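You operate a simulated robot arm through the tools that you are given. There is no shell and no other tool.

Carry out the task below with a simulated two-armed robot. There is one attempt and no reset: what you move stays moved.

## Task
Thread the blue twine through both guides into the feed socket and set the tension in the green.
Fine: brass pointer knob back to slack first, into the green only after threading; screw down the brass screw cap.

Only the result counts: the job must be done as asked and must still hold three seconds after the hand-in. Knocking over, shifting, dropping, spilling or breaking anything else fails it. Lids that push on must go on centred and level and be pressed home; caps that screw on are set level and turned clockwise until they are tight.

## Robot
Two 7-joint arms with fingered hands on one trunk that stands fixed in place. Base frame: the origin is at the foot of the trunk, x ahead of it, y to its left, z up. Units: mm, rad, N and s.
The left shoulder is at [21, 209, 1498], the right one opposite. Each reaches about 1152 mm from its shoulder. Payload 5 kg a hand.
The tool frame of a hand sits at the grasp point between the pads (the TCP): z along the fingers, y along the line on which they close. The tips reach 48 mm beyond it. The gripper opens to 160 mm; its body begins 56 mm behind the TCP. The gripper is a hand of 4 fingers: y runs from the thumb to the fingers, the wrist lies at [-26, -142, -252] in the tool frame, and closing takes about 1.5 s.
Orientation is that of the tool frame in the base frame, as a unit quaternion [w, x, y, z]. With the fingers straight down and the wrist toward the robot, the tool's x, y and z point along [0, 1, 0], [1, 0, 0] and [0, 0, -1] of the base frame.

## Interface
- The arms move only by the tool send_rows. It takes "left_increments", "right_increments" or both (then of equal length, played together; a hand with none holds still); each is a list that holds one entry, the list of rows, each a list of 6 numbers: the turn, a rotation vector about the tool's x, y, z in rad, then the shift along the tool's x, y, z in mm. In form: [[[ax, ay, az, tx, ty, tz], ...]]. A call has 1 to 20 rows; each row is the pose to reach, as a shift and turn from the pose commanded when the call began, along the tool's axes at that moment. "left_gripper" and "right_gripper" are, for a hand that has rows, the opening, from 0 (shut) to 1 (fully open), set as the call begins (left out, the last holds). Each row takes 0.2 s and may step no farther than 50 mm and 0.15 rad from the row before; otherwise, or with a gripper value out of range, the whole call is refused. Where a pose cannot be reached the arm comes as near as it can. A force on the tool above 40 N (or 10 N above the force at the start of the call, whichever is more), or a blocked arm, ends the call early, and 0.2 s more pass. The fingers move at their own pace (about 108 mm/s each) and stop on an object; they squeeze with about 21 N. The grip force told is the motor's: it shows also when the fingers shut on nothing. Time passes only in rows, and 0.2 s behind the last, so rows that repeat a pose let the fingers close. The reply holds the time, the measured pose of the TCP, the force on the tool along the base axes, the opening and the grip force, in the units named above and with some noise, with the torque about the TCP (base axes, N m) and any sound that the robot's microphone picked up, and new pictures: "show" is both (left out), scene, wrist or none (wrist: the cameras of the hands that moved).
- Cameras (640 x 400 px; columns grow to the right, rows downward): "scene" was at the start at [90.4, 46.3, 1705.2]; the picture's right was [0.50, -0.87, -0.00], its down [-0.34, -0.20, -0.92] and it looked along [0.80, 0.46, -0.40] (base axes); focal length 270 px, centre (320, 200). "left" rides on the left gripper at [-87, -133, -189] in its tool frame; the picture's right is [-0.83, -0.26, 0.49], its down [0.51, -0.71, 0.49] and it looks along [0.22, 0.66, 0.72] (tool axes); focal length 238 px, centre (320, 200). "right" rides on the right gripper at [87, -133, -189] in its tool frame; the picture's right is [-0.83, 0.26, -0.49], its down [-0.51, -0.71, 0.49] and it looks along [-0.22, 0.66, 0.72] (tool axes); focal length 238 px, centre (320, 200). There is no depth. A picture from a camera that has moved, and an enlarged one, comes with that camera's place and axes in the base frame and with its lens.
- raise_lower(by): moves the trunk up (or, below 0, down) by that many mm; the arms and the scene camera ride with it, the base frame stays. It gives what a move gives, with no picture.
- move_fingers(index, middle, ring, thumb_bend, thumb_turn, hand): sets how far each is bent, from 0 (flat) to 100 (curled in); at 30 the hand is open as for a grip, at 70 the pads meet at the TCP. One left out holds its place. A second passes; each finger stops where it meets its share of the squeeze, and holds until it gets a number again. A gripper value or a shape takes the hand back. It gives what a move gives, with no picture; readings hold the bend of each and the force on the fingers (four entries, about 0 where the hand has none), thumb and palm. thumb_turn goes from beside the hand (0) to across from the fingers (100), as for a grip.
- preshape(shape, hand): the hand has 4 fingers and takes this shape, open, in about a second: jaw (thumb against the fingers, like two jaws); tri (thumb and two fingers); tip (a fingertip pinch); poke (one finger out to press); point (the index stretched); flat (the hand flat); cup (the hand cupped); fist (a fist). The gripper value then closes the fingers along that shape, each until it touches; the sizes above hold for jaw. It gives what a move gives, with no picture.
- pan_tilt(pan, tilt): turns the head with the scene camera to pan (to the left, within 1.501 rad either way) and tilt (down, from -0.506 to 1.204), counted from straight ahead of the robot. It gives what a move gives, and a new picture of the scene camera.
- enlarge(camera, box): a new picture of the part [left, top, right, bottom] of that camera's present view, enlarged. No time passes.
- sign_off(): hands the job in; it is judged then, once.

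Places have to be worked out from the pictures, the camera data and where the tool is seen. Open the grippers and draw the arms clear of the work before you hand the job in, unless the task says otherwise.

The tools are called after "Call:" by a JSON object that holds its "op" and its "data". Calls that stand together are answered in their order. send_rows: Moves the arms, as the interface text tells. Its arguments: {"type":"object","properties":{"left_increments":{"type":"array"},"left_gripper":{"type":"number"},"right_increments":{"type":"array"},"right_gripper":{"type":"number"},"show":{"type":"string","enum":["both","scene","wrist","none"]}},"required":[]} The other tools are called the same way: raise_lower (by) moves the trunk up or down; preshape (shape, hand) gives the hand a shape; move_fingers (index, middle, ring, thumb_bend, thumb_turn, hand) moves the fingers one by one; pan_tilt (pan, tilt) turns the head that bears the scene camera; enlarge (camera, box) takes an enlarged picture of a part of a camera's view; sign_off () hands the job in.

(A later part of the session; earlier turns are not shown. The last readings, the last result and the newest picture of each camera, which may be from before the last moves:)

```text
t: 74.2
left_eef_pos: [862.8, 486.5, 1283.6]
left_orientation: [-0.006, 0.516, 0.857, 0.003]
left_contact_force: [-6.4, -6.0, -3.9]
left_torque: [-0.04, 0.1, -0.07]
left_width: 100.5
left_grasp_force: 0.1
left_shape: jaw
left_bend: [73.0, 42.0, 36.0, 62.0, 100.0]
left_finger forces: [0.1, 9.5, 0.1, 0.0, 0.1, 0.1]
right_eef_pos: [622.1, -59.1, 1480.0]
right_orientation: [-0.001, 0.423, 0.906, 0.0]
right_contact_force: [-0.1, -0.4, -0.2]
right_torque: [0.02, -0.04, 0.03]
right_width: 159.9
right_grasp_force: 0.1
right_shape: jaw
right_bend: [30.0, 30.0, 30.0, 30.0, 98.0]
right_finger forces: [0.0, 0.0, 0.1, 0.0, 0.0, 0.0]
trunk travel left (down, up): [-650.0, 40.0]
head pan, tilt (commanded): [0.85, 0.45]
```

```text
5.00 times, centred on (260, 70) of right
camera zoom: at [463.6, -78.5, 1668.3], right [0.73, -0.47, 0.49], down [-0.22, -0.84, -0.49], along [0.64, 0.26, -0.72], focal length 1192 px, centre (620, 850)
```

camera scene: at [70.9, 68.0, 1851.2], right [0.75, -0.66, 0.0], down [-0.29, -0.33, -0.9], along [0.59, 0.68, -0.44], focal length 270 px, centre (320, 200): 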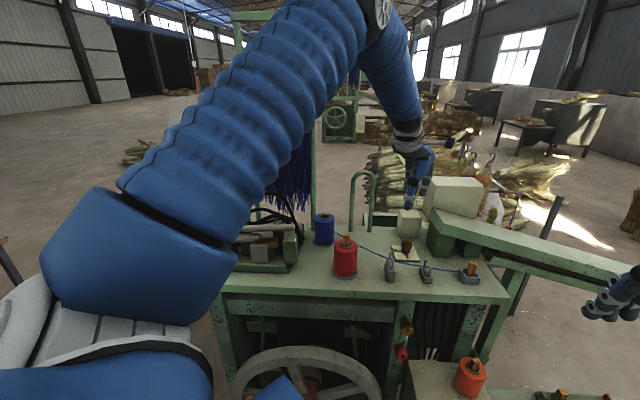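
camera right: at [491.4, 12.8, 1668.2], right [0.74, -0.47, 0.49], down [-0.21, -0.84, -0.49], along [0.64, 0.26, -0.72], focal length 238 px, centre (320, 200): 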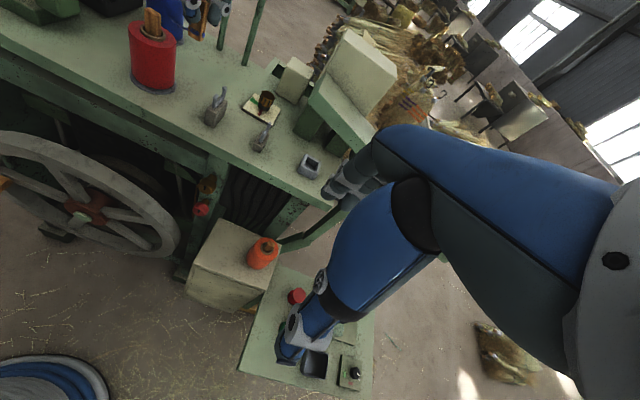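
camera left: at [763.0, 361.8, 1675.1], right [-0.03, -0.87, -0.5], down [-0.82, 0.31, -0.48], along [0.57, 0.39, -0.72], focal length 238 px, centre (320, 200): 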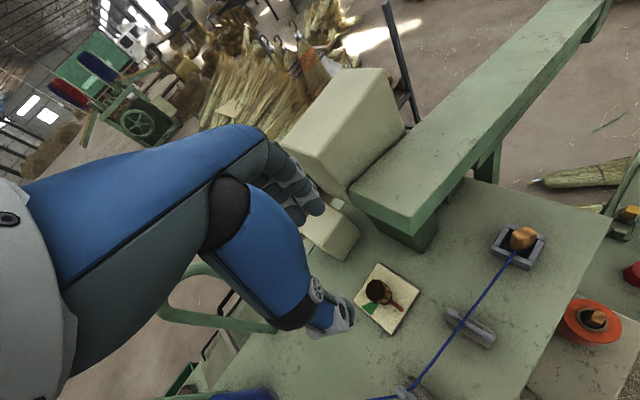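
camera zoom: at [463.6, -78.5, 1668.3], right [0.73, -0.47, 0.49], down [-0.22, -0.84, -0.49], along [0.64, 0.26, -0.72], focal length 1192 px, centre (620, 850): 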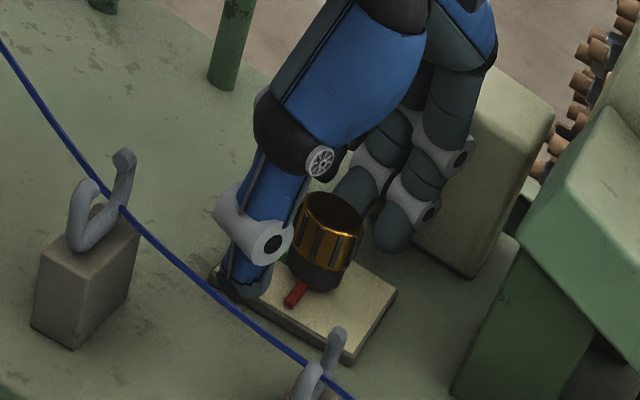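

The middle finger lightly touches the cream box behind the knob (9.5 N). Closing the hand moves that finger inward, so I grip the knob now.

Call:
{"op": "send_rows", "data": {"left_increments": [[[0, 0, 0.03, 0, 0, 0], [0, 0, 0.05, 0, 0, 0], [0, 0, 0.05, 0, 0, 0], [0, 0, 0.05, 0, 0, 0], [0, 0, 0.05, 0, 0, 0], [0, 0, 0.05, 0, 0, 0], [0, 0, 0.05, 0, 0, 0], [0, 0, 0.05, 0, 0, 0]]], "left_gripper": 0.0, "show": "none"}}

Call:
{"op": "enlarge", "data": {"camera": "left", "box": [260, 180, 420, 330]}}

Call:
{"op": "enlarge", "data": {"camera": "right", "box": [220, 30, 300, 110]}}

```text
t: 76.0
left_eef_pos: [866.0, 486.2, 1285.4]
left_orientation: [-0.004, 0.537, 0.843, 0.003]
left_contact_force: [-6.9, -3.8, 5.1]
left_torque: [-0.12, 0.15, 0.02]
left_width: 34.8
left_grasp_force: 21.3
left_shape: jaw
left_bend: [72.0, 50.0, 58.0, 73.0, 100.0]
left_finger forces: [15.7, 0.1, 0.1, 0.1, 23.6, 0.0]
right_eef_pos: [621.5, -60.0, 1481.0]
right_orientation: [0.0, 0.423, 0.906, 0.0]
right_contact_force: [0.0, -0.5, 0.3]
right_torque: [0.0, -0.03, -0.02]
right_width: 159.9
right_grasp_force: 0.1
right_shape: jaw
right_bend: [30.0, 30.0, 30.0, 30.0, 98.0]
right_finger forces: [0.0, 0.0, 0.0, 0.0, 0.0, 0.0]
trunk travel left (down, up): [-650.0, 40.0]
head pan, tilt (commanded): [0.85, 0.45]
```

```text
2.67 times, centred on (340, 255) of left
camera zoom: at [782.3, 350.6, 1473.4], right [0.12, -0.86, -0.5], down [-0.86, 0.16, -0.49], along [0.5, 0.48, -0.72], focal length 636 px, centre (267, 53)
```

zoom: 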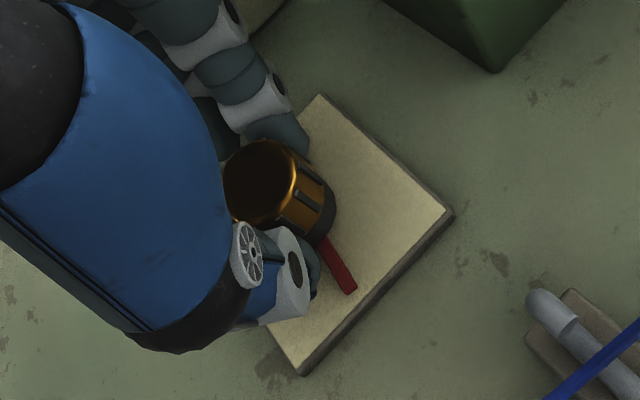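

```text
5.00 times, centred on (260, 70) of right
camera zoom: at [462.8, -78.0, 1668.8], right [0.73, -0.47, 0.49], down [-0.22, -0.84, -0.49], along [0.64, 0.25, -0.72], focal length 1192 px, centre (620, 850)
```

zoom: 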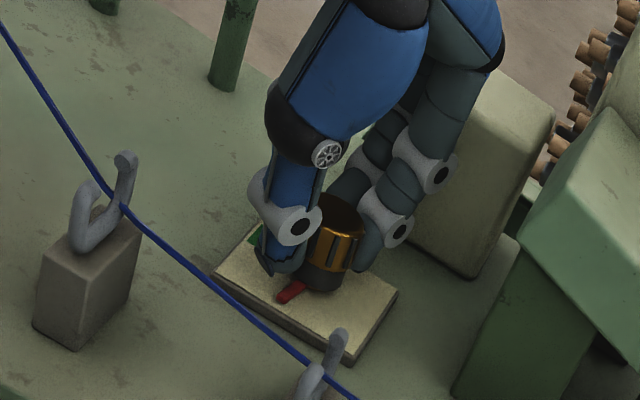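

The knob is gripped by index and thumb, pointer free in front of the thumb. I turn clockwise about 26° first.

Call:
{"op": "send_rows", "data": {"left_increments": [[[0, 0, 0.06, 0, 0, 0], [0, 0, 0.12, 0, 0, 0], [0, 0, 0.18, 0, 0, 0], [0, 0, 0.24, 0, 0, 0], [0, 0, 0.3, 0, 0, 0], [0, 0, 0.36, 0, 0, 0], [0, 0, 0.42, 0, 0, 0], [0, 0, 0.46, 0, 0, 0], [0, 0, 0.46, 0, 0, 0]]], "show": "none"}}

Call:
{"op": "enlarge", "data": {"camera": "left", "box": [260, 180, 420, 330]}}

Call:
{"op": "enlarge", "data": {"camera": "scene", "box": [370, 215, 440, 275]}}

```text
t: 78.0
left_eef_pos: [866.7, 487.4, 1286.9]
left_orientation: [-0.005, 0.716, 0.699, 0.003]
left_contact_force: [0.2, -6.4, 6.9]
left_torque: [-0.32, -0.23, 0.03]
left_width: 34.5
left_grasp_force: 21.0
left_shape: jaw
left_bend: [71.0, 50.0, 58.0, 73.0, 100.0]
left_finger forces: [20.9, 0.0, 0.0, 0.0, 20.4, 0.1]
right_eef_pos: [621.4, -59.3, 1479.1]
right_orientation: [-0.001, 0.422, 0.906, 0.0]
right_contact_force: [0.2, -0.1, 0.4]
right_torque: [0.0, 0.02, 0.04]
right_width: 159.7
right_grasp_force: 0.0
right_shape: jaw
right_bend: [30.0, 30.0, 30.0, 30.0, 98.0]
right_finger forces: [0.1, 0.0, 0.0, 0.1, 0.0, 0.1]
trunk travel left (down, up): [-650.0, 40.0]
head pan, tilt (commanded): [0.85, 0.45]
```

```text
2.67 times, centred on (340, 255) of left
camera zoom: at [731.8, 401.4, 1474.1], right [-0.28, -0.82, -0.49], down [-0.7, 0.53, -0.48], along [0.66, 0.21, -0.72], focal length 636 px, centre (267, 53)
```

zoom: 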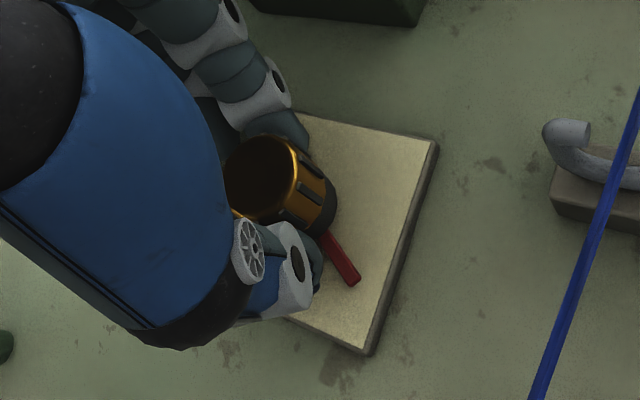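

```text
6.67 times, centred on (405, 245) of scene
camera zoom: at [70.2, 67.9, 1851.2], right [0.75, -0.66, 0.0], down [-0.29, -0.33, -0.9], along [0.59, 0.68, -0.43], focal length 1798 px, centre (-247, -100)
```

zoom: 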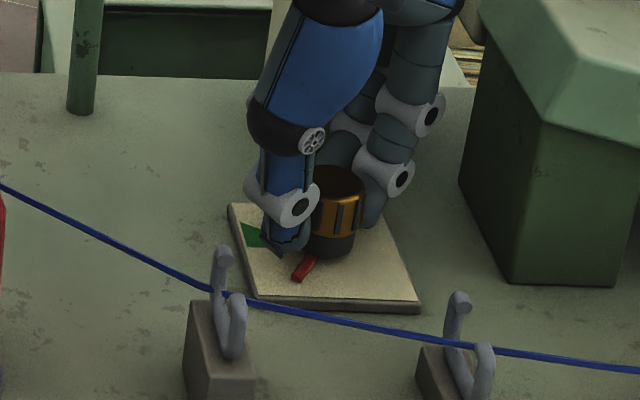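

The pointer follows (about 199°). I continue clockwise another 29°.

Call:
{"op": "send_rows", "data": {"left_increments": [[[0, 0, 0.06, 0, 0, 0], [0, 0, 0.12, 0, 0, 0], [0, 0, 0.18, 0, 0, 0], [0, 0, 0.24, 0, 0, 0], [0, 0, 0.3, 0, 0, 0], [0, 0, 0.36, 0, 0, 0], [0, 0, 0.42, 0, 0, 0], [0, 0, 0.5, 0, 0, 0], [0, 0, 0.5, 0, 0, 0]]], "show": "none"}}

Call:
{"op": "enlarge", "data": {"camera": "left", "box": [260, 180, 420, 330]}}

Call:
{"op": "enlarge", "data": {"camera": "scene", "box": [370, 215, 440, 275]}}

```text
t: 80.0
left_eef_pos: [865.6, 486.5, 1285.7]
left_orientation: [-0.005, 0.866, 0.499, 0.001]
left_contact_force: [3.8, -8.0, 7.6]
left_torque: [-0.56, -0.36, 0.03]
left_width: 33.5
left_grasp_force: 21.4
left_shape: jaw
left_bend: [71.0, 50.0, 58.0, 74.0, 100.0]
left_finger forces: [22.2, 0.1, 0.0, 0.0, 16.8, 0.0]
right_eef_pos: [621.7, -60.7, 1478.8]
right_orientation: [-0.001, 0.423, 0.906, 0.0]
right_contact_force: [1.2, 0.4, -0.9]
right_torque: [0.0, 0.0, -0.02]
right_width: 159.9
right_grasp_force: 0.1
right_shape: jaw
right_bend: [30.0, 30.0, 30.0, 30.0, 98.0]
right_finger forces: [0.0, 0.1, 0.0, 0.1, 0.0, 0.1]
trunk travel left (down, up): [-650.0, 40.0]
head pan, tilt (commanded): [0.85, 0.45]
```

```text
2.67 times, centred on (340, 255) of left
camera zoom: at [708.6, 476.0, 1474.9], right [-0.64, -0.59, -0.49], down [-0.36, 0.8, -0.48], along [0.67, -0.13, -0.73], focal length 636 px, centre (267, 53)
```

zoom: 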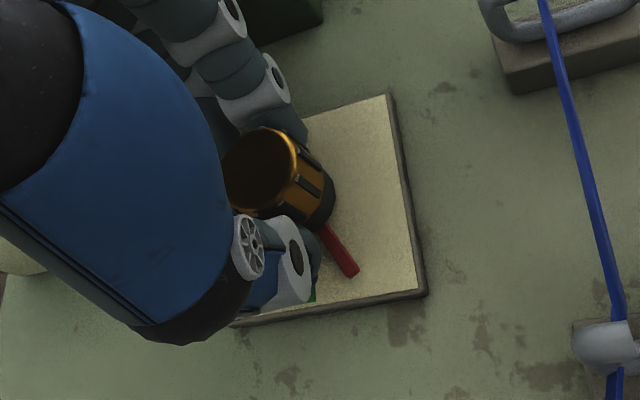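

```text
6.67 times, centred on (405, 245) of scene
camera zoom: at [70.6, 67.7, 1851.2], right [0.75, -0.66, 0.0], down [-0.29, -0.33, -0.9], along [0.59, 0.68, -0.43], focal length 1798 px, centre (-247, -100)
```

zoom: 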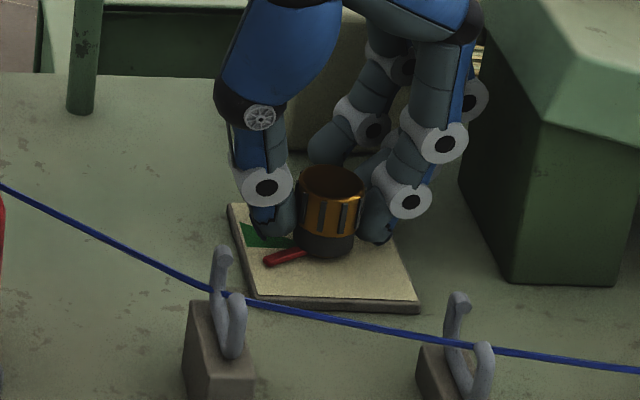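

Pointer is now around 170°, with about 50° still to go. I open, lift, turn the hand back and regrasp.

Call:
{"op": "send_rows", "data": {"left_increments": [[[0, 0, 0, 0, 0, 0], [0, 0, 0, 0, 0, 0], [0, 0, 0, 0, 0, 0], [0, 0, 0, 0, 0, -25], [0, 0, 0, 0, 0, -60], [0, 0, 0, 0, 0, -75], [0, 0, -0.13, 0, 0, -75], [0, 0, -0.26, 0, 0, -75], [0, 0, -0.39, 0, 0, -75], [0, 0, -0.52, 0, 0, -75], [0, 0, -0.65, 0, 0, -75], [0, 0, -0.78, 0, 0, -75], [0, 0, -0.87, 0, 0, -75], [0, 0, -0.87, 0, 0, -75]]], "left_gripper": 0.5, "show": "none"}}

Call:
{"op": "enlarge", "data": {"camera": "left", "box": [280, 180, 440, 330]}}

Call:
{"op": "enlarge", "data": {"camera": "scene", "box": [370, 205, 440, 275]}}

```text
t: 83.0
left_eef_pos: [865.8, 488.8, 1360.7]
left_orientation: [-0.003, 0.574, 0.819, 0.003]
left_contact_force: [0.6, 0.5, -0.7]
left_torque: [-0.06, 0.02, -0.02]
left_width: 79.4
left_grasp_force: 0.1
left_shape: jaw
left_bend: [74.0, 45.0, 42.0, 70.0, 100.0]
left_finger forces: [0.0, 0.1, 0.0, 0.0, 0.1, 0.1]
right_eef_pos: [620.7, -57.7, 1479.8]
right_orientation: [0.0, 0.423, 0.906, 0.0]
right_contact_force: [-0.1, 0.9, -0.9]
right_torque: [-0.01, -0.02, 0.01]
right_width: 159.8
right_grasp_force: 0.1
right_shape: jaw
right_bend: [30.0, 30.0, 30.0, 30.0, 98.0]
right_finger forces: [0.1, 0.0, 0.0, 0.0, 0.0, 0.0]
trunk travel left (down, up): [-650.0, 40.0]
head pan, tilt (commanded): [0.85, 0.45]
```

```text
2.67 times, centred on (360, 255) of left
camera zoom: at [771.6, 359.6, 1548.1], right [0.04, -0.87, -0.49], down [-0.84, 0.24, -0.49], along [0.54, 0.44, -0.72], focal length 636 px, centre (213, 53)
```

zoom: 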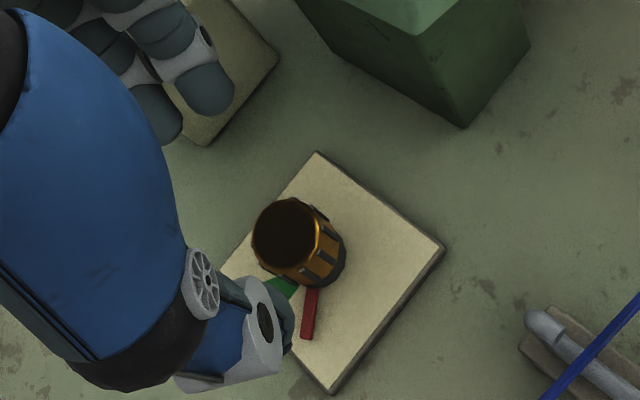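

```text
5.71 times, centred on (405, 240) of scene
camera zoom: at [70.6, 70.2, 1851.1], right [0.75, -0.66, 0.0], down [-0.29, -0.33, -0.9], along [0.59, 0.68, -0.44], focal length 1541 px, centre (-166, -29)
```

zoom: 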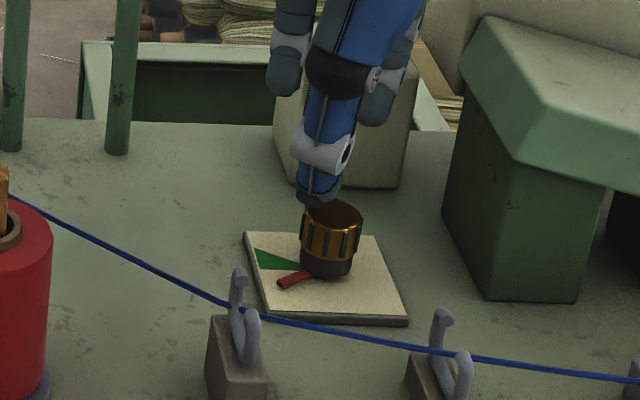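

The pointer reads about 167°; green is 104–133°. I lower again, re-centre by 4 mm, and grip the knob.

Call:
{"op": "send_rows", "data": {"left_increments": [[[0, 0, 0, -4, -0.7, 30], [0, 0, 0, -4, -0.7, 55], [0, 0, 0, -4, -0.7, 70], [0, 0, 0, -4, -0.7, 75], [0, 0, 0, -4, -0.7, 75]]], "left_gripper": 0.5, "show": "none"}}

Call:
{"op": "send_rows", "data": {"left_increments": [[[0, 0, 0, 0, 0, 0], [0, 0, 0, 0, 0, 0], [0, 0, 0, 0, 0, 0], [0, 0, 0, 0, 0, 0], [0, 0, 0, 0, 0, 0], [0, 0, 0, 0, 0, 0], [0, 0, 0, 0, 0, 0]]], "left_gripper": 0.0, "show": "none"}}

Call:
{"op": "enlarge", "data": {"camera": "left", "box": [260, 180, 420, 330]}}

Call:
{"op": "enlarge", "data": {"camera": "scene", "box": [370, 205, 440, 275]}}

```text
t: 84.2
left_eef_pos: [866.3, 483.9, 1285.5]
left_orientation: [-0.004, 0.575, 0.818, 0.003]
left_contact_force: [0.2, 0.4, 0.5]
left_torque: [-0.02, 0.01, 0.02]
left_width: 79.7
left_grasp_force: 0.1
left_shape: jaw
left_bend: [74.0, 45.0, 42.0, 70.0, 100.0]
left_finger forces: [0.0, 0.0, 0.0, 0.0, 0.0, 0.0]
right_eef_pos: [622.7, -58.0, 1478.1]
right_orientation: [-0.001, 0.423, 0.906, 0.0]
right_contact_force: [-0.5, -0.2, 0.3]
right_torque: [-0.01, 0.05, 0.02]
right_width: 159.8
right_grasp_force: 0.0
right_shape: jaw
right_bend: [30.0, 30.0, 30.0, 30.0, 98.0]
right_finger forces: [0.0, 0.0, 0.0, 0.1, 0.1, 0.0]
trunk travel left (down, up): [-650.0, 40.0]
head pan, tilt (commanded): [0.85, 0.45]
```

```text
t: 85.8
left_eef_pos: [866.0, 482.9, 1285.3]
left_orientation: [-0.004, 0.575, 0.818, 0.004]
left_contact_force: [-3.3, -1.1, -1.8]
left_torque: [-0.06, 0.08, 0.01]
left_width: 24.8
left_grasp_force: 21.5
left_shape: jaw
left_bend: [72.0, 68.0, 70.0, 74.0, 100.0]
left_finger forces: [10.5, 4.3, 0.1, 0.0, 19.1, 0.0]
right_eef_pos: [622.4, -59.2, 1479.3]
right_orientation: [0.0, 0.422, 0.907, 0.0]
right_contact_force: [0.6, -0.4, -0.5]
right_torque: [0.02, 0.02, -0.01]
right_width: 160.1
right_grasp_force: 0.0
right_shape: jaw
right_bend: [30.0, 30.0, 30.0, 30.0, 98.0]
right_finger forces: [0.1, 0.0, 0.1, 0.0, 0.0, 0.1]
trunk travel left (down, up): [-650.0, 40.0]
head pan, tilt (commanded): [0.85, 0.45]
```

```text
2.67 times, centred on (340, 255) of left
camera zoom: at [771.5, 355.3, 1472.8], right [0.04, -0.87, -0.5], down [-0.84, 0.24, -0.48], along [0.54, 0.43, -0.72], focal length 636 px, centre (267, 53)
```

zoom: 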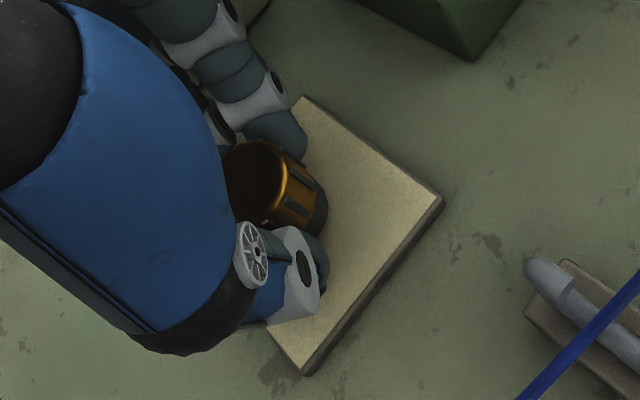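

```text
5.71 times, centred on (405, 240) of scene
camera zoom: at [70.7, 69.3, 1851.1], right [0.75, -0.66, 0.0], down [-0.29, -0.33, -0.9], along [0.59, 0.68, -0.44], focal length 1541 px, centre (-166, -29)
```

zoom: 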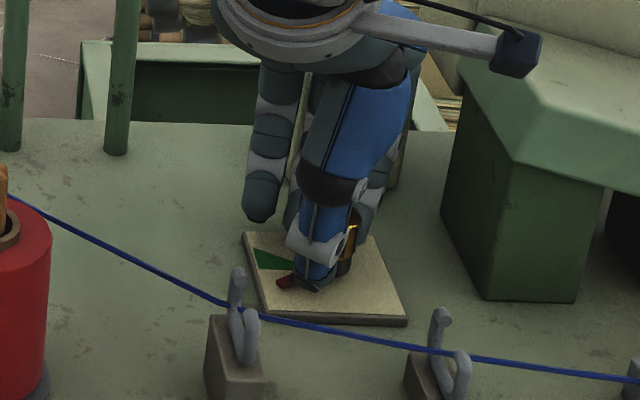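

Solid grip (index, middle, thumb). I turn clockwise 0.80 rad in small steps to bring the pointer to the green's centre.

Call:
{"op": "send_rows", "data": {"left_increments": [[[0, 0, 0.06, 0, 0, 0], [0, 0, 0.12, 0, 0, 0], [0, 0, 0.18, 0, 0, 0], [0, 0, 0.24, 0, 0, 0], [0, 0, 0.3, 0, 0, 0], [0, 0, 0.36, 0, 0, 0], [0, 0, 0.42, 0, 0, 0], [0, 0, 0.48, 0, 0, 0], [0, 0, 0.54, 0, 0, 0], [0, 0, 0.6, 0, 0, 0], [0, 0, 0.66, 0, 0, 0], [0, 0, 0.72, 0, 0, 0], [0, 0, 0.77, 0, 0, 0], [0, 0, 0.77, 0, 0, 0]]], "show": "none"}}

Call:
{"op": "enlarge", "data": {"camera": "left", "box": [260, 180, 420, 330]}}

Call:
{"op": "enlarge", "data": {"camera": "scene", "box": [370, 205, 440, 275]}}

```text
t: 88.8
left_eef_pos: [867.3, 483.2, 1285.4]
left_orientation: [-0.006, 0.841, 0.541, 0.0]
left_contact_force: [-1.8, -7.8, -2.3]
left_torque: [-0.34, -0.02, 0.05]
left_width: 24.7
left_grasp_force: 20.8
left_shape: jaw
left_bend: [72.0, 69.0, 70.0, 74.0, 100.0]
left_finger forces: [15.2, 3.9, 0.1, 0.0, 17.1, 0.1]
right_eef_pos: [623.2, -60.0, 1479.5]
right_orientation: [-0.001, 0.422, 0.907, 0.001]
right_contact_force: [-0.4, -0.4, -0.7]
right_torque: [-0.02, 0.0, -0.03]
right_width: 159.6
right_grasp_force: 0.1
right_shape: jaw
right_bend: [30.0, 30.0, 30.0, 30.0, 98.0]
right_finger forces: [0.1, 0.1, 0.1, 0.0, 0.0, 0.0]
trunk travel left (down, up): [-650.0, 40.0]
head pan, tilt (commanded): [0.85, 0.45]
```

```text
2.67 times, centred on (340, 255) of left
camera zoom: at [710.9, 456.5, 1474.2], right [-0.58, -0.65, -0.49], down [-0.44, 0.76, -0.48], along [0.68, -0.06, -0.73], focal length 636 px, centre (267, 53)
```

zoom: 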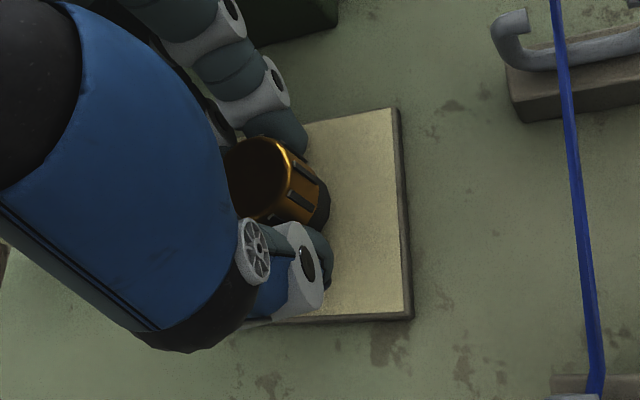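

```text
5.71 times, centred on (405, 240) of scene
camera zoom: at [71.0, 68.2, 1851.2], right [0.75, -0.66, 0.0], down [-0.29, -0.33, -0.9], along [0.59, 0.68, -0.44], focal length 1541 px, centre (-166, -29)
```

zoom: 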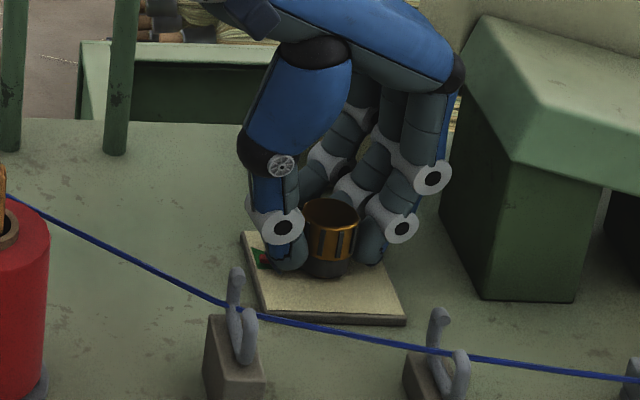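

The red tip now appears over the green. I open the hand, lift off and check the pointer.

Call:
{"op": "send_rows", "data": {"left_increments": [[[0, 0, 0, 0, 0, 0], [0, 0, 0, 0, 0, 0], [0, 0, 0, 0, 0, 0], [0, 0, 0, 0, 0, -20], [0, 0, 0, 0, 0, -55], [0, 0, 0, 0, 0, -95], [0, 0, 0, 0, 0, -140], [0, 0, 0, 0, 0, -180], [0, 0, 0, 0, 0, -180]]], "left_gripper": 0.5, "show": "none"}}

Call:
{"op": "enlarge", "data": {"camera": "left", "box": [330, 220, 430, 320]}}

Call:
{"op": "enlarge", "data": {"camera": "scene", "box": [370, 205, 490, 305]}}

Call:
{"op": "enlarge", "data": {"camera": "right", "box": [220, 20, 300, 100]}}

```text
t: 90.8
left_eef_pos: [868.9, 482.4, 1464.5]
left_orientation: [-0.006, 0.84, 0.542, 0.001]
left_contact_force: [0.0, 0.3, -0.3]
left_torque: [-0.02, 0.03, -0.01]
left_width: 79.7
left_grasp_force: 0.0
left_shape: jaw
left_bend: [74.0, 45.0, 42.0, 70.0, 100.0]
left_finger forces: [0.1, 0.1, 0.0, 0.0, 0.1, 0.0]
right_eef_pos: [622.2, -58.1, 1478.9]
right_orientation: [0.0, 0.423, 0.906, 0.0]
right_contact_force: [0.0, 0.0, 0.7]
right_torque: [0.0, 0.02, 0.0]
right_width: 159.8
right_grasp_force: 0.0
right_shape: jaw
right_bend: [30.0, 30.0, 30.0, 30.0, 98.0]
right_finger forces: [0.1, 0.0, 0.0, 0.0, 0.0, 0.1]
trunk travel left (down, up): [-650.0, 40.0]
head pan, tilt (commanded): [0.85, 0.45]
```

```text
4.00 times, centred on (380, 270) of left
camera zoom: at [713.4, 456.7, 1652.7], right [-0.58, -0.65, -0.49], down [-0.44, 0.76, -0.48], along [0.68, -0.06, -0.73], focal length 953 px, centre (80, -80)
```

zoom: 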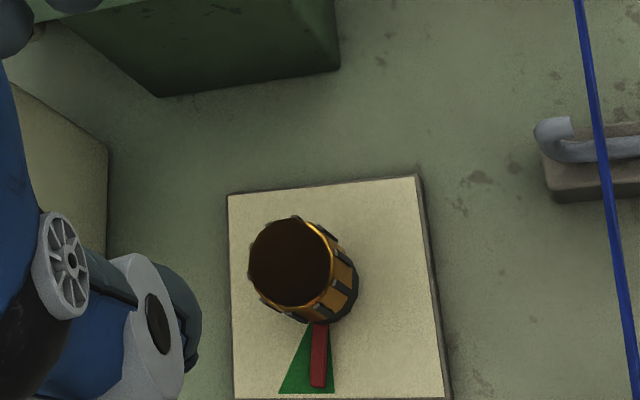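

```text
4.00 times, centred on (430, 255) of scene
camera zoom: at [71.8, 69.9, 1851.0], right [0.75, -0.66, 0.0], down [-0.29, -0.33, -0.9], along [0.59, 0.68, -0.44], focal length 1079 px, centre (-120, -20)
```

zoom: 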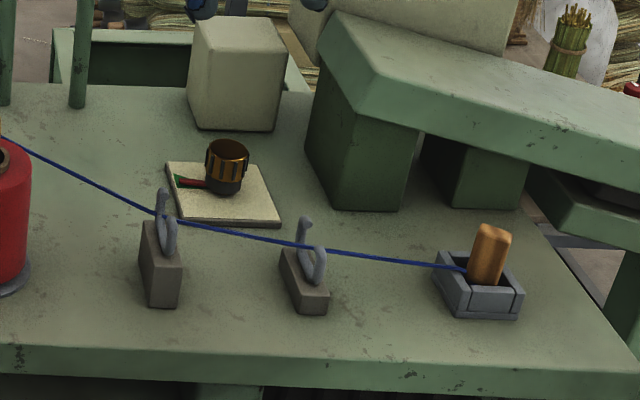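

```text
5.00 times, centred on (260, 60) of right
camera zoom: at [465.1, -76.7, 1668.1], right [0.74, -0.47, 0.49], down [-0.22, -0.84, -0.49], along [0.64, 0.25, -0.72], focal length 1192 px, centre (620, 900)
```

zoom: 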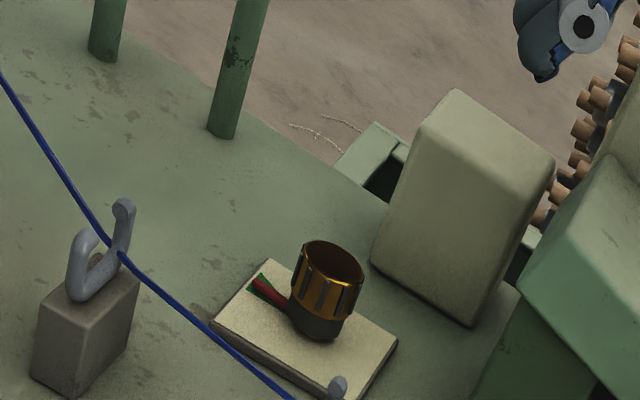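

The pointer is in the green but about 7° from its centre on the slack side. I regrasp and nudge it a little further clockwise for margin.

Call:
{"op": "send_rows", "data": {"left_increments": [[[0, 0, -0.08, 0.5, -2.8, 40], [0, 0, -0.16, 0.5, -2.8, 85], [0, 0, -0.16, 0.5, -2.8, 125], [0, 0, -0.16, 0.5, -2.8, 155], [0, 0, -0.16, 0.5, -2.8, 172], [0, 0, -0.16, 0.5, -2.8, 179], [0, 0, -0.16, 0.5, -2.8, 179]]], "left_gripper": 0.5, "show": "none"}}

Call:
{"op": "send_rows", "data": {"left_increments": [[[0, 0, 0, 0, 0, 0], [0, 0, 0, 0, 0, 0], [0, 0, 0, 0, 0, 0], [0, 0, 0, 0, 0, 0], [0, 0, 0, 0, 0, 0], [0, 0, 0, 0, 0, 0], [0, 0, 0, 0, 0, 0], [0, 0, 0.04, 0, 0, 0], [0, 0, 0.08, 0, 0, 0], [0, 0, 0.12, 0, 0, 0], [0, 0, 0.14, 0, 0, 0], [0, 0, 0.14, 0, 0, 0]]], "left_gripper": 0.0, "show": "none"}}

Call:
{"op": "send_rows", "data": {"left_increments": [[[0, 0, 0, 0, 0, 0], [0, 0, 0, 0, 0, 0], [0, 0, 0, 0, 0, 0], [0, 0, 0, 0, 0, -20], [0, 0, 0, 0, 0, -55], [0, 0, 0, 0, 0, -95], [0, 0, 0, 0, 0, -140], [0, 0, 0, 0, 0, -180], [0, 0, 0, 0, 0, -180]]], "left_gripper": 0.5, "show": "none"}}

Call:
{"op": "enlarge", "data": {"camera": "left", "box": [330, 220, 430, 330]}}

Call:
{"op": "enlarge", "data": {"camera": "right", "box": [240, 50, 280, 100]}}

Call:
{"op": "enlarge", "data": {"camera": "scene", "box": [370, 205, 490, 305]}}

```text
t: 92.4
left_eef_pos: [865.4, 486.2, 1286.7]
left_orientation: [-0.005, 0.794, 0.608, 0.002]
left_contact_force: [0.0, 0.1, 0.9]
left_torque: [0.0, 0.01, 0.0]
left_width: 79.6
left_grasp_force: 0.1
left_shape: jaw
left_bend: [74.0, 45.0, 42.0, 70.0, 100.0]
left_finger forces: [0.0, 0.1, 0.1, 0.1, 0.0, 0.0]
right_eef_pos: [622.2, -59.0, 1479.2]
right_orientation: [0.0, 0.423, 0.906, 0.001]
right_contact_force: [0.6, 0.4, -0.4]
right_torque: [0.02, -0.02, 0.02]
right_width: 159.8
right_grasp_force: 0.1
right_shape: jaw
right_bend: [30.0, 30.0, 30.0, 30.0, 98.0]
right_finger forces: [0.0, 0.1, 0.0, 0.0, 0.0, 0.1]
trunk travel left (down, up): [-650.0, 40.0]
head pan, tilt (commanded): [0.85, 0.45]
```

```text
t: 95.0
left_eef_pos: [865.0, 485.4, 1285.6]
left_orientation: [-0.005, 0.835, 0.55, 0.001]
left_contact_force: [2.6, 1.6, -2.2]
left_torque: [0.03, -0.15, 0.01]
left_width: 22.5
left_grasp_force: 21.0
left_shape: jaw
left_bend: [73.0, 70.0, 69.0, 74.0, 100.0]
left_finger forces: [13.1, 5.5, 0.1, 0.0, 16.9, 0.0]
right_eef_pos: [622.4, -58.0, 1478.1]
right_orientation: [0.0, 0.423, 0.906, -0.001]
right_contact_force: [0.4, 0.3, -0.2]
right_torque: [-0.01, 0.0, -0.03]
right_width: 160.0
right_grasp_force: 0.0
right_shape: jaw
right_bend: [30.0, 30.0, 30.0, 30.0, 98.0]
right_finger forces: [0.0, 0.1, 0.0, 0.0, 0.0, 0.0]
trunk travel left (down, up): [-650.0, 40.0]
head pan, tilt (commanded): [0.85, 0.45]
```

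```text
t: 97.0
left_eef_pos: [864.8, 483.7, 1466.1]
left_orientation: [-0.006, 0.834, 0.552, 0.001]
left_contact_force: [-0.3, -0.4, -0.2]
left_torque: [-0.02, 0.02, -0.04]
left_width: 79.6
left_grasp_force: 0.0
left_shape: jaw
left_bend: [74.0, 45.0, 42.0, 70.0, 100.0]
left_finger forces: [0.0, 0.0, 0.0, 0.0, 0.1, 0.0]
right_eef_pos: [623.5, -57.6, 1478.6]
right_orientation: [0.001, 0.423, 0.906, 0.0]
right_contact_force: [0.6, 0.1, -0.7]
right_torque: [-0.03, 0.01, 0.02]
right_width: 159.9
right_grasp_force: 0.0
right_shape: jaw
right_bend: [30.0, 30.0, 30.0, 30.0, 98.0]
right_finger forces: [0.1, 0.0, 0.0, 0.0, 0.0, 0.0]
trunk travel left (down, up): [-650.0, 40.0]
head pan, tilt (commanded): [0.85, 0.45]
```

```text
3.64 times, centred on (380, 275) of left
camera zoom: at [709.1, 454.7, 1654.7], right [-0.57, -0.66, -0.49], down [-0.46, 0.75, -0.48], along [0.69, -0.05, -0.73], focal length 867 px, centre (102, -73)
```

zoom: 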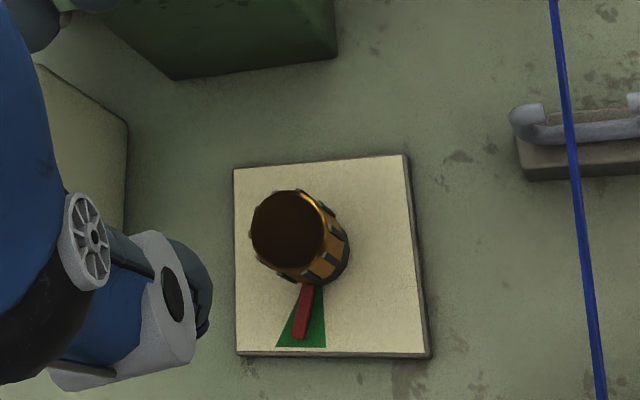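

```text
8.00 times, centred on (260, 75) of right
camera zoom: at [465.2, -76.3, 1668.1], right [0.74, -0.47, 0.49], down [-0.22, -0.84, -0.49], along [0.64, 0.25, -0.72], focal length 1907 px, centre (800, 1200)
```

zoom: 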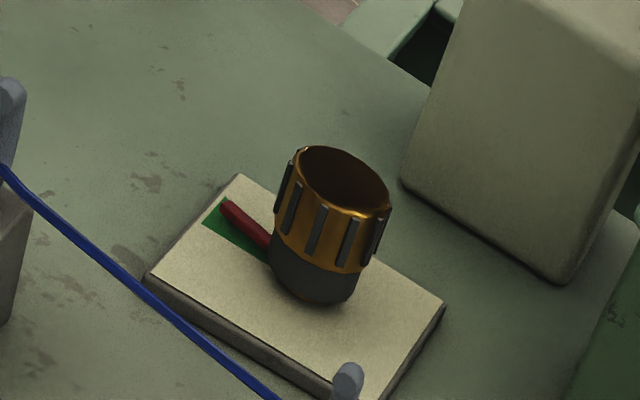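

```text
4.00 times, centred on (430, 255) of scene
camera zoom: at [71.8, 70.3, 1851.0], right [0.75, -0.66, 0.0], down [-0.29, -0.33, -0.9], along [0.59, 0.68, -0.44], focal length 1079 px, centre (-120, -20)
```

zoom: 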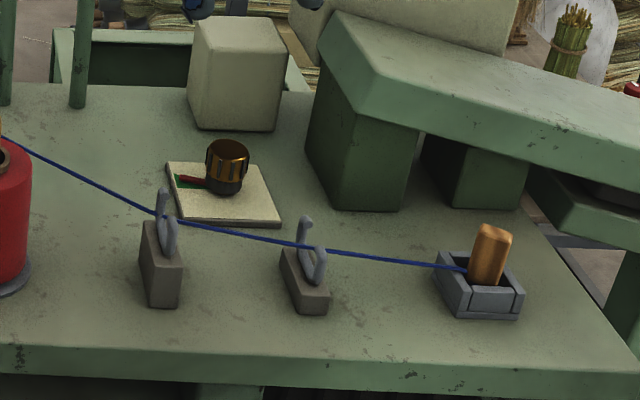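

The pointer is now centred in the green (about 119° of 104–135°) and the twine still runs through both guides. Next is the brass screw cap on the front post; I zoom in on it.

Call:
{"op": "pan_tilt", "data": {"pan": 0.6, "tilt": 0.85}}

Call:
{"op": "enlarge", "data": {"camera": "scene", "box": [330, 180, 430, 260]}}

Call:
{"op": "enlarge", "data": {"camera": "right", "box": [190, 100, 290, 200]}}

```text
t: 97.9
left_eef_pos: [862.2, 484.0, 1466.7]
left_orientation: [-0.005, 0.834, 0.551, 0.002]
left_contact_force: [0.7, -0.6, 0.9]
left_torque: [0.0, -0.03, -0.03]
left_width: 79.3
left_grasp_force: 0.0
left_shape: jaw
left_bend: [74.0, 45.0, 42.0, 70.0, 100.0]
left_finger forces: [0.0, 0.0, 0.0, 0.0, 0.1, 0.1]
right_eef_pos: [620.9, -59.8, 1480.3]
right_orientation: [-0.001, 0.422, 0.907, 0.0]
right_contact_force: [-0.2, 0.4, 0.6]
right_torque: [0.06, 0.0, 0.03]
right_width: 160.0
right_grasp_force: 0.0
right_shape: jaw
right_bend: [30.0, 30.0, 30.0, 30.0, 98.0]
right_finger forces: [0.0, 0.0, 0.0, 0.0, 0.0, 0.0]
trunk travel left (down, up): [-650.0, 40.0]
head pan, tilt (commanded): [0.6, 0.85]
camera scene: at [74.4, 44.4, 1816.8], right [0.57, -0.82, 0.0], down [-0.62, -0.42, -0.66], along [0.54, 0.37, -0.75], focal length 270 px, centre (320, 200)
```

scene: 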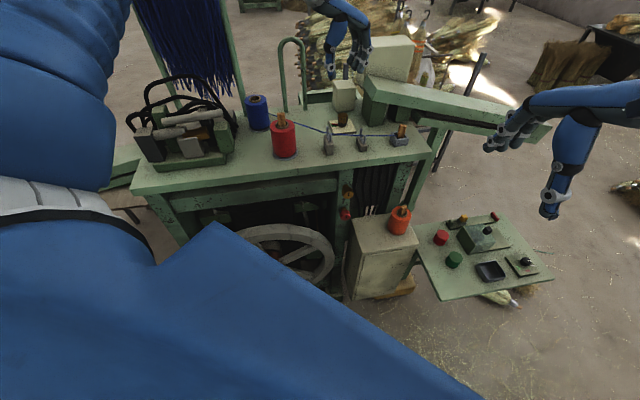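

```text
5.00 times, centred on (380, 220) of scene
camera zoom: at [74.4, 44.4, 1816.8], right [0.57, -0.82, 0.0], down [-0.62, -0.42, -0.66], along [0.54, 0.37, -0.75], focal length 1349 px, centre (20, 100)
```

zoom: 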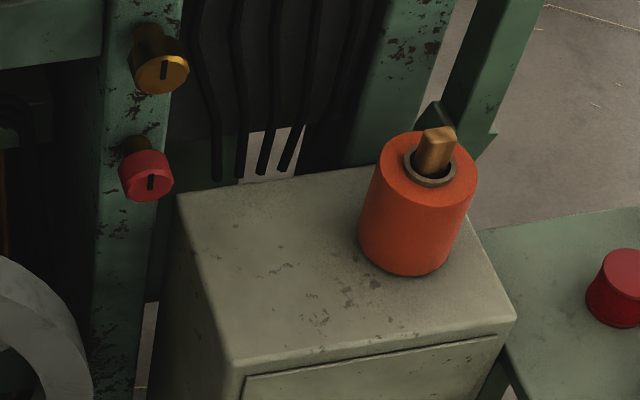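

```text
4.00 times, centred on (240, 150) of right
camera zoom: at [464.0, -77.3, 1668.4], right [0.73, -0.47, 0.49], down [-0.22, -0.84, -0.49], along [0.64, 0.25, -0.72], focal length 953 px, centre (640, 400)
```

zoom: 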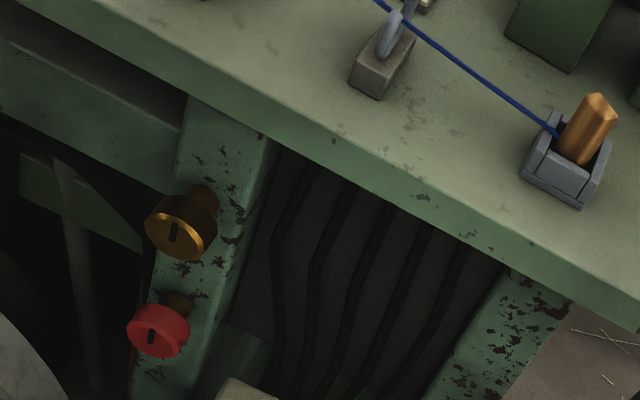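

Both caps sit on stubs on the post; the brass one's face is near (682,339,1084), its axis facing the robot. First I retract the left arm to its starting area so it stays clear of the work.

Call:
{"op": "send_rows", "data": {"left_increments": [[[0, 0, 0, 0, 0, -40], [0, 0, 0, 0, 0, -85], [0, 0, 0, 0, 0, -134], [0, 0, -0.04, -4.7, -37.5, -149], [0, 0, -0.08, -9.5, -75, -165], [0, 0, -0.12, -14.2, -112.5, -180], [0, 0, -0.16, -19, -150, -196], [0, 0, -0.2, -23.7, -187.5, -211], [0, 0, -0.24, -28.5, -225, -227], [0, 0, -0.28, -33.2, -262.5, -242], [0, 0, -0.32, -38, -300, -258], [0, 0, -0.36, -42.7, -337.5, -273], [0, 0, -0.4, -47.5, -375, -289], [0, 0, -0.4, -47.5, -375, -289]]], "left_gripper": 1.0, "show": "scene"}}

```text
t: 100.9
left_eef_pos: [501.2, 583.5, 1759.9]
left_orientation: [-0.005, 0.709, 0.705, 0.002]
left_contact_force: [0.8, -0.6, -0.6]
left_torque: [0.02, 0.03, -0.05]
left_width: 160.1
left_grasp_force: 0.1
left_shape: jaw
left_bend: [30.0, 30.0, 30.0, 30.0, 97.0]
left_finger forces: [0.0, 0.0, 0.0, 0.0, 0.0, 0.0]
right_eef_pos: [622.0, -60.0, 1479.3]
right_orientation: [-0.001, 0.423, 0.906, 0.001]
right_contact_force: [0.0, 0.2, -0.7]
right_torque: [0.03, 0.07, 0.03]
right_width: 159.8
right_grasp_force: 0.1
right_shape: jaw
right_bend: [30.0, 30.0, 30.0, 30.0, 98.0]
right_finger forces: [0.0, 0.0, 0.1, 0.1, 0.1, 0.0]
trunk travel left (down, up): [-650.0, 40.0]
head pan, tilt (commanded): [0.6, 0.85]
camera scene: at [75.2, 43.5, 1816.6], right [0.56, -0.83, 0.0], down [-0.62, -0.42, -0.66], along [0.54, 0.37, -0.75], focal length 270 px, centre (320, 200)
```

scene: 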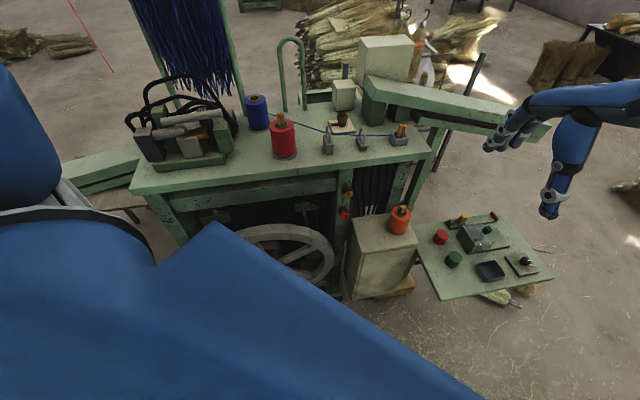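

The left arm is out of the way. I lower the trunk back by 150 mm so the right arm can reach the cap comfortably.

Call:
{"op": "raise_lower", "data": {"by": -150}}

Call:
{"op": "pan_tilt", "data": {"pan": 0.55, "tilt": 0.75}}

Call:
{"op": "enlarge", "data": {"camera": "scene", "box": [325, 180, 405, 250]}}

Call:
{"op": "enlarge", "data": {"camera": "right", "box": [180, 60, 280, 160]}}

```text
t: 102.6
left_eef_pos: [502.1, 583.2, 1609.9]
left_orientation: [-0.004, 0.707, 0.707, 0.003]
left_contact_force: [0.2, -0.2, -0.1]
left_torque: [-0.02, 0.0, 0.01]
left_width: 159.9
left_grasp_force: 0.0
left_shape: jaw
left_bend: [30.0, 30.0, 30.0, 30.0, 97.0]
left_finger forces: [0.1, 0.1, 0.0, 0.0, 0.1, 0.0]
right_eef_pos: [622.1, -58.6, 1330.8]
right_orientation: [0.0, 0.422, 0.906, 0.0]
right_contact_force: [-1.1, 0.5, 0.4]
right_torque: [0.0, -0.03, 0.0]
right_width: 159.9
right_grasp_force: 0.0
right_shape: jaw
right_bend: [30.0, 30.0, 30.0, 30.0, 98.0]
right_finger forces: [0.0, 0.1, 0.0, 0.0, 0.0, 0.0]
trunk travel left (down, up): [-500.0, 190.0]
head pan, tilt (commanded): [0.6, 0.85]
```

```text
t: 103.3
left_eef_pos: [501.3, 581.7, 1608.7]
left_orientation: [-0.004, 0.708, 0.706, 0.002]
left_contact_force: [0.0, -0.5, 0.9]
left_torque: [0.03, -0.02, -0.01]
left_width: 159.9
left_grasp_force: 0.1
left_shape: jaw
left_bend: [30.0, 30.0, 30.0, 30.0, 97.0]
left_finger forces: [0.0, 0.0, 0.0, 0.1, 0.1, 0.1]
right_eef_pos: [622.4, -59.5, 1329.6]
right_orientation: [0.0, 0.422, 0.907, 0.0]
right_contact_force: [0.3, 0.0, 0.5]
right_torque: [-0.02, -0.01, 0.02]
right_width: 159.8
right_grasp_force: 0.0
right_shape: jaw
right_bend: [30.0, 30.0, 30.0, 30.0, 98.0]
right_finger forces: [0.0, 0.0, 0.0, 0.0, 0.0, 0.0]
trunk travel left (down, up): [-500.0, 190.0]
head pan, tilt (commanded): [0.55, 0.75]
camera scene: at [80.5, 43.7, 1674.7], right [0.52, -0.85, 0.0], down [-0.58, -0.36, -0.73], along [0.62, 0.38, -0.68], focal length 270 px, centre (320, 200)
```

scene: 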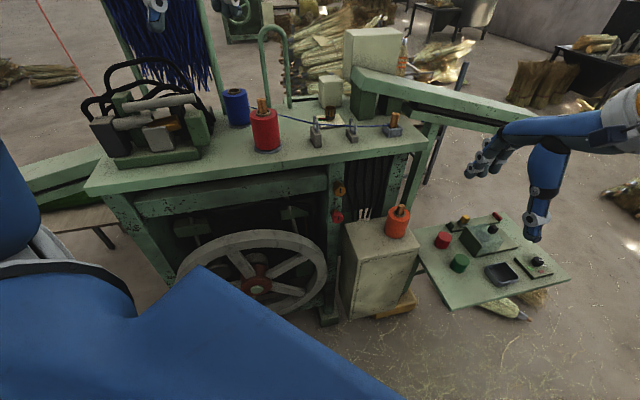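

```text
5.71 times, centred on (365, 215) of scene
camera zoom: at [80.5, 43.7, 1674.7], right [0.52, -0.85, 0.0], down [-0.58, -0.36, -0.73], along [0.62, 0.38, -0.68], focal length 1541 px, centre (63, 114)
```

zoom: 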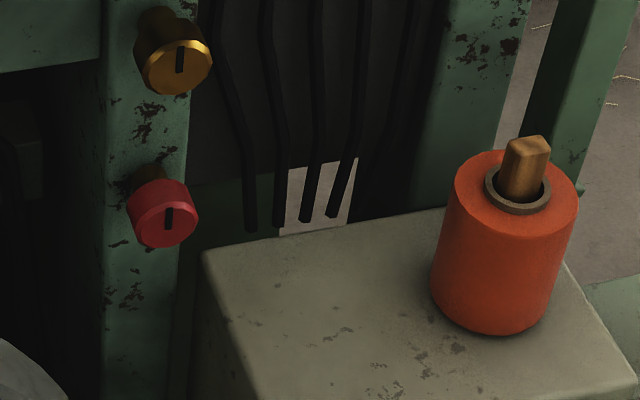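

```text
4.00 times, centred on (230, 110) of right
camera zoom: at [464.0, -77.2, 1518.4], right [0.73, -0.47, 0.49], down [-0.22, -0.84, -0.49], along [0.64, 0.25, -0.72], focal length 953 px, centre (680, 560)
```

zoom: 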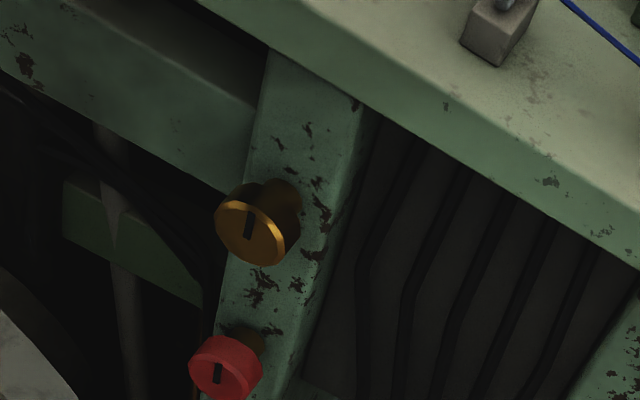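

The cap's face centre comes out near (677,336,1095), axis along the machine's depth direction, about 44 mm wide. I swing the right hand from pointing down to pointing at the cap (palm down), stopping about 150 mm in front of it.

Call:
{"op": "send_rows", "data": {"right_increments": [[[-0.121, 0.005, -0.005, 19.4, 10.9, 16.9], [-0.242, 0.01, -0.01, 38.9, 21.8, 33.8], [-0.362, 0.015, -0.015, 58.3, 32.6, 50.7], [-0.483, 0.02, -0.02, 77.8, 43.5, 67.6], [-0.604, 0.025, -0.025, 97.2, 54.4, 84.5], [-0.725, 0.03, -0.03, 116.7, 65.3, 101.4], [-0.845, 0.035, -0.035, 136.1, 76.1, 118.2], [-0.966, 0.04, -0.04, 155.6, 87, 135.1], [-1.087, 0.046, -0.046, 175, 97.9, 152], [-1.208, 0.051, -0.051, 194.5, 108.8, 168.9], [-1.328, 0.056, -0.056, 213.9, 119.6, 185.8], [-1.449, 0.061, -0.061, 233.4, 130.5, 202.7], [-1.57, 0.066, -0.066, 252.8, 141.4, 219.6], [-1.57, 0.066, -0.066, 252.8, 141.4, 219.6]]], "right_gripper": 0.65, "show": "both"}}

```text
t: 106.3
left_eef_pos: [501.9, 583.5, 1609.6]
left_orientation: [-0.005, 0.708, 0.706, 0.002]
left_contact_force: [0.0, -0.2, 1.1]
left_torque: [0.04, 0.01, 0.01]
left_width: 159.8
left_grasp_force: 0.1
left_shape: jaw
left_bend: [30.0, 30.0, 30.0, 30.0, 97.0]
left_finger forces: [0.0, 0.1, 0.0, 0.0, 0.0, 0.0]
right_eef_pos: [566.8, 225.2, 1110.8]
right_orientation: [0.271, 0.271, 0.653, 0.654]
right_contact_force: [-0.9, -0.5, 1.1]
right_torque: [0.01, -0.01, 0.05]
right_width: 104.2
right_grasp_force: 0.0
right_shape: jaw
right_bend: [28.0, 39.0, 36.0, 62.0, 100.0]
right_finger forces: [0.0, 0.0, 0.1, 0.1, 0.0, 0.0]
trunk travel left (down, up): [-500.0, 190.0]
head pan, tilt (commanded): [0.55, 0.75]
camera scene: at [80.5, 42.8, 1674.8], right [0.52, -0.85, 0.0], down [-0.58, -0.36, -0.73], along [0.62, 0.38, -0.68], focal length 270 px, centre (320, 200)
camera right: at [371.3, 154.1, 976.5], right [0.24, -0.94, 0.26], down [0.71, -0.01, -0.71], along [0.67, 0.35, 0.66], focal length 238 px, centre (320, 200)
```

scene: 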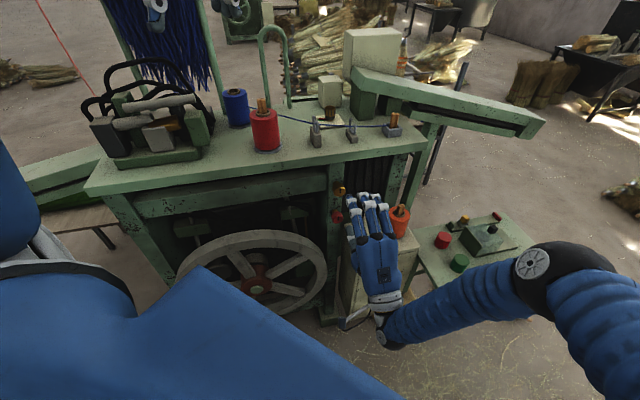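
right: 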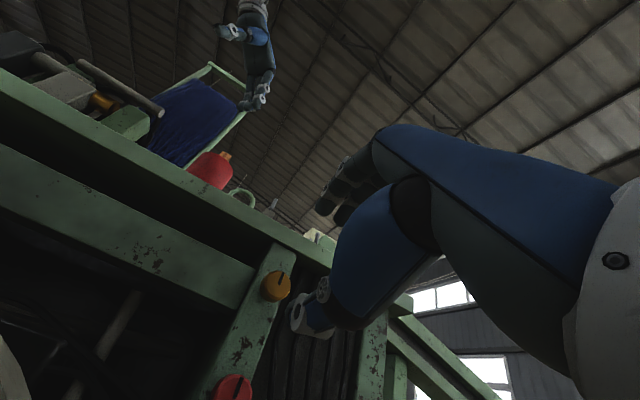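

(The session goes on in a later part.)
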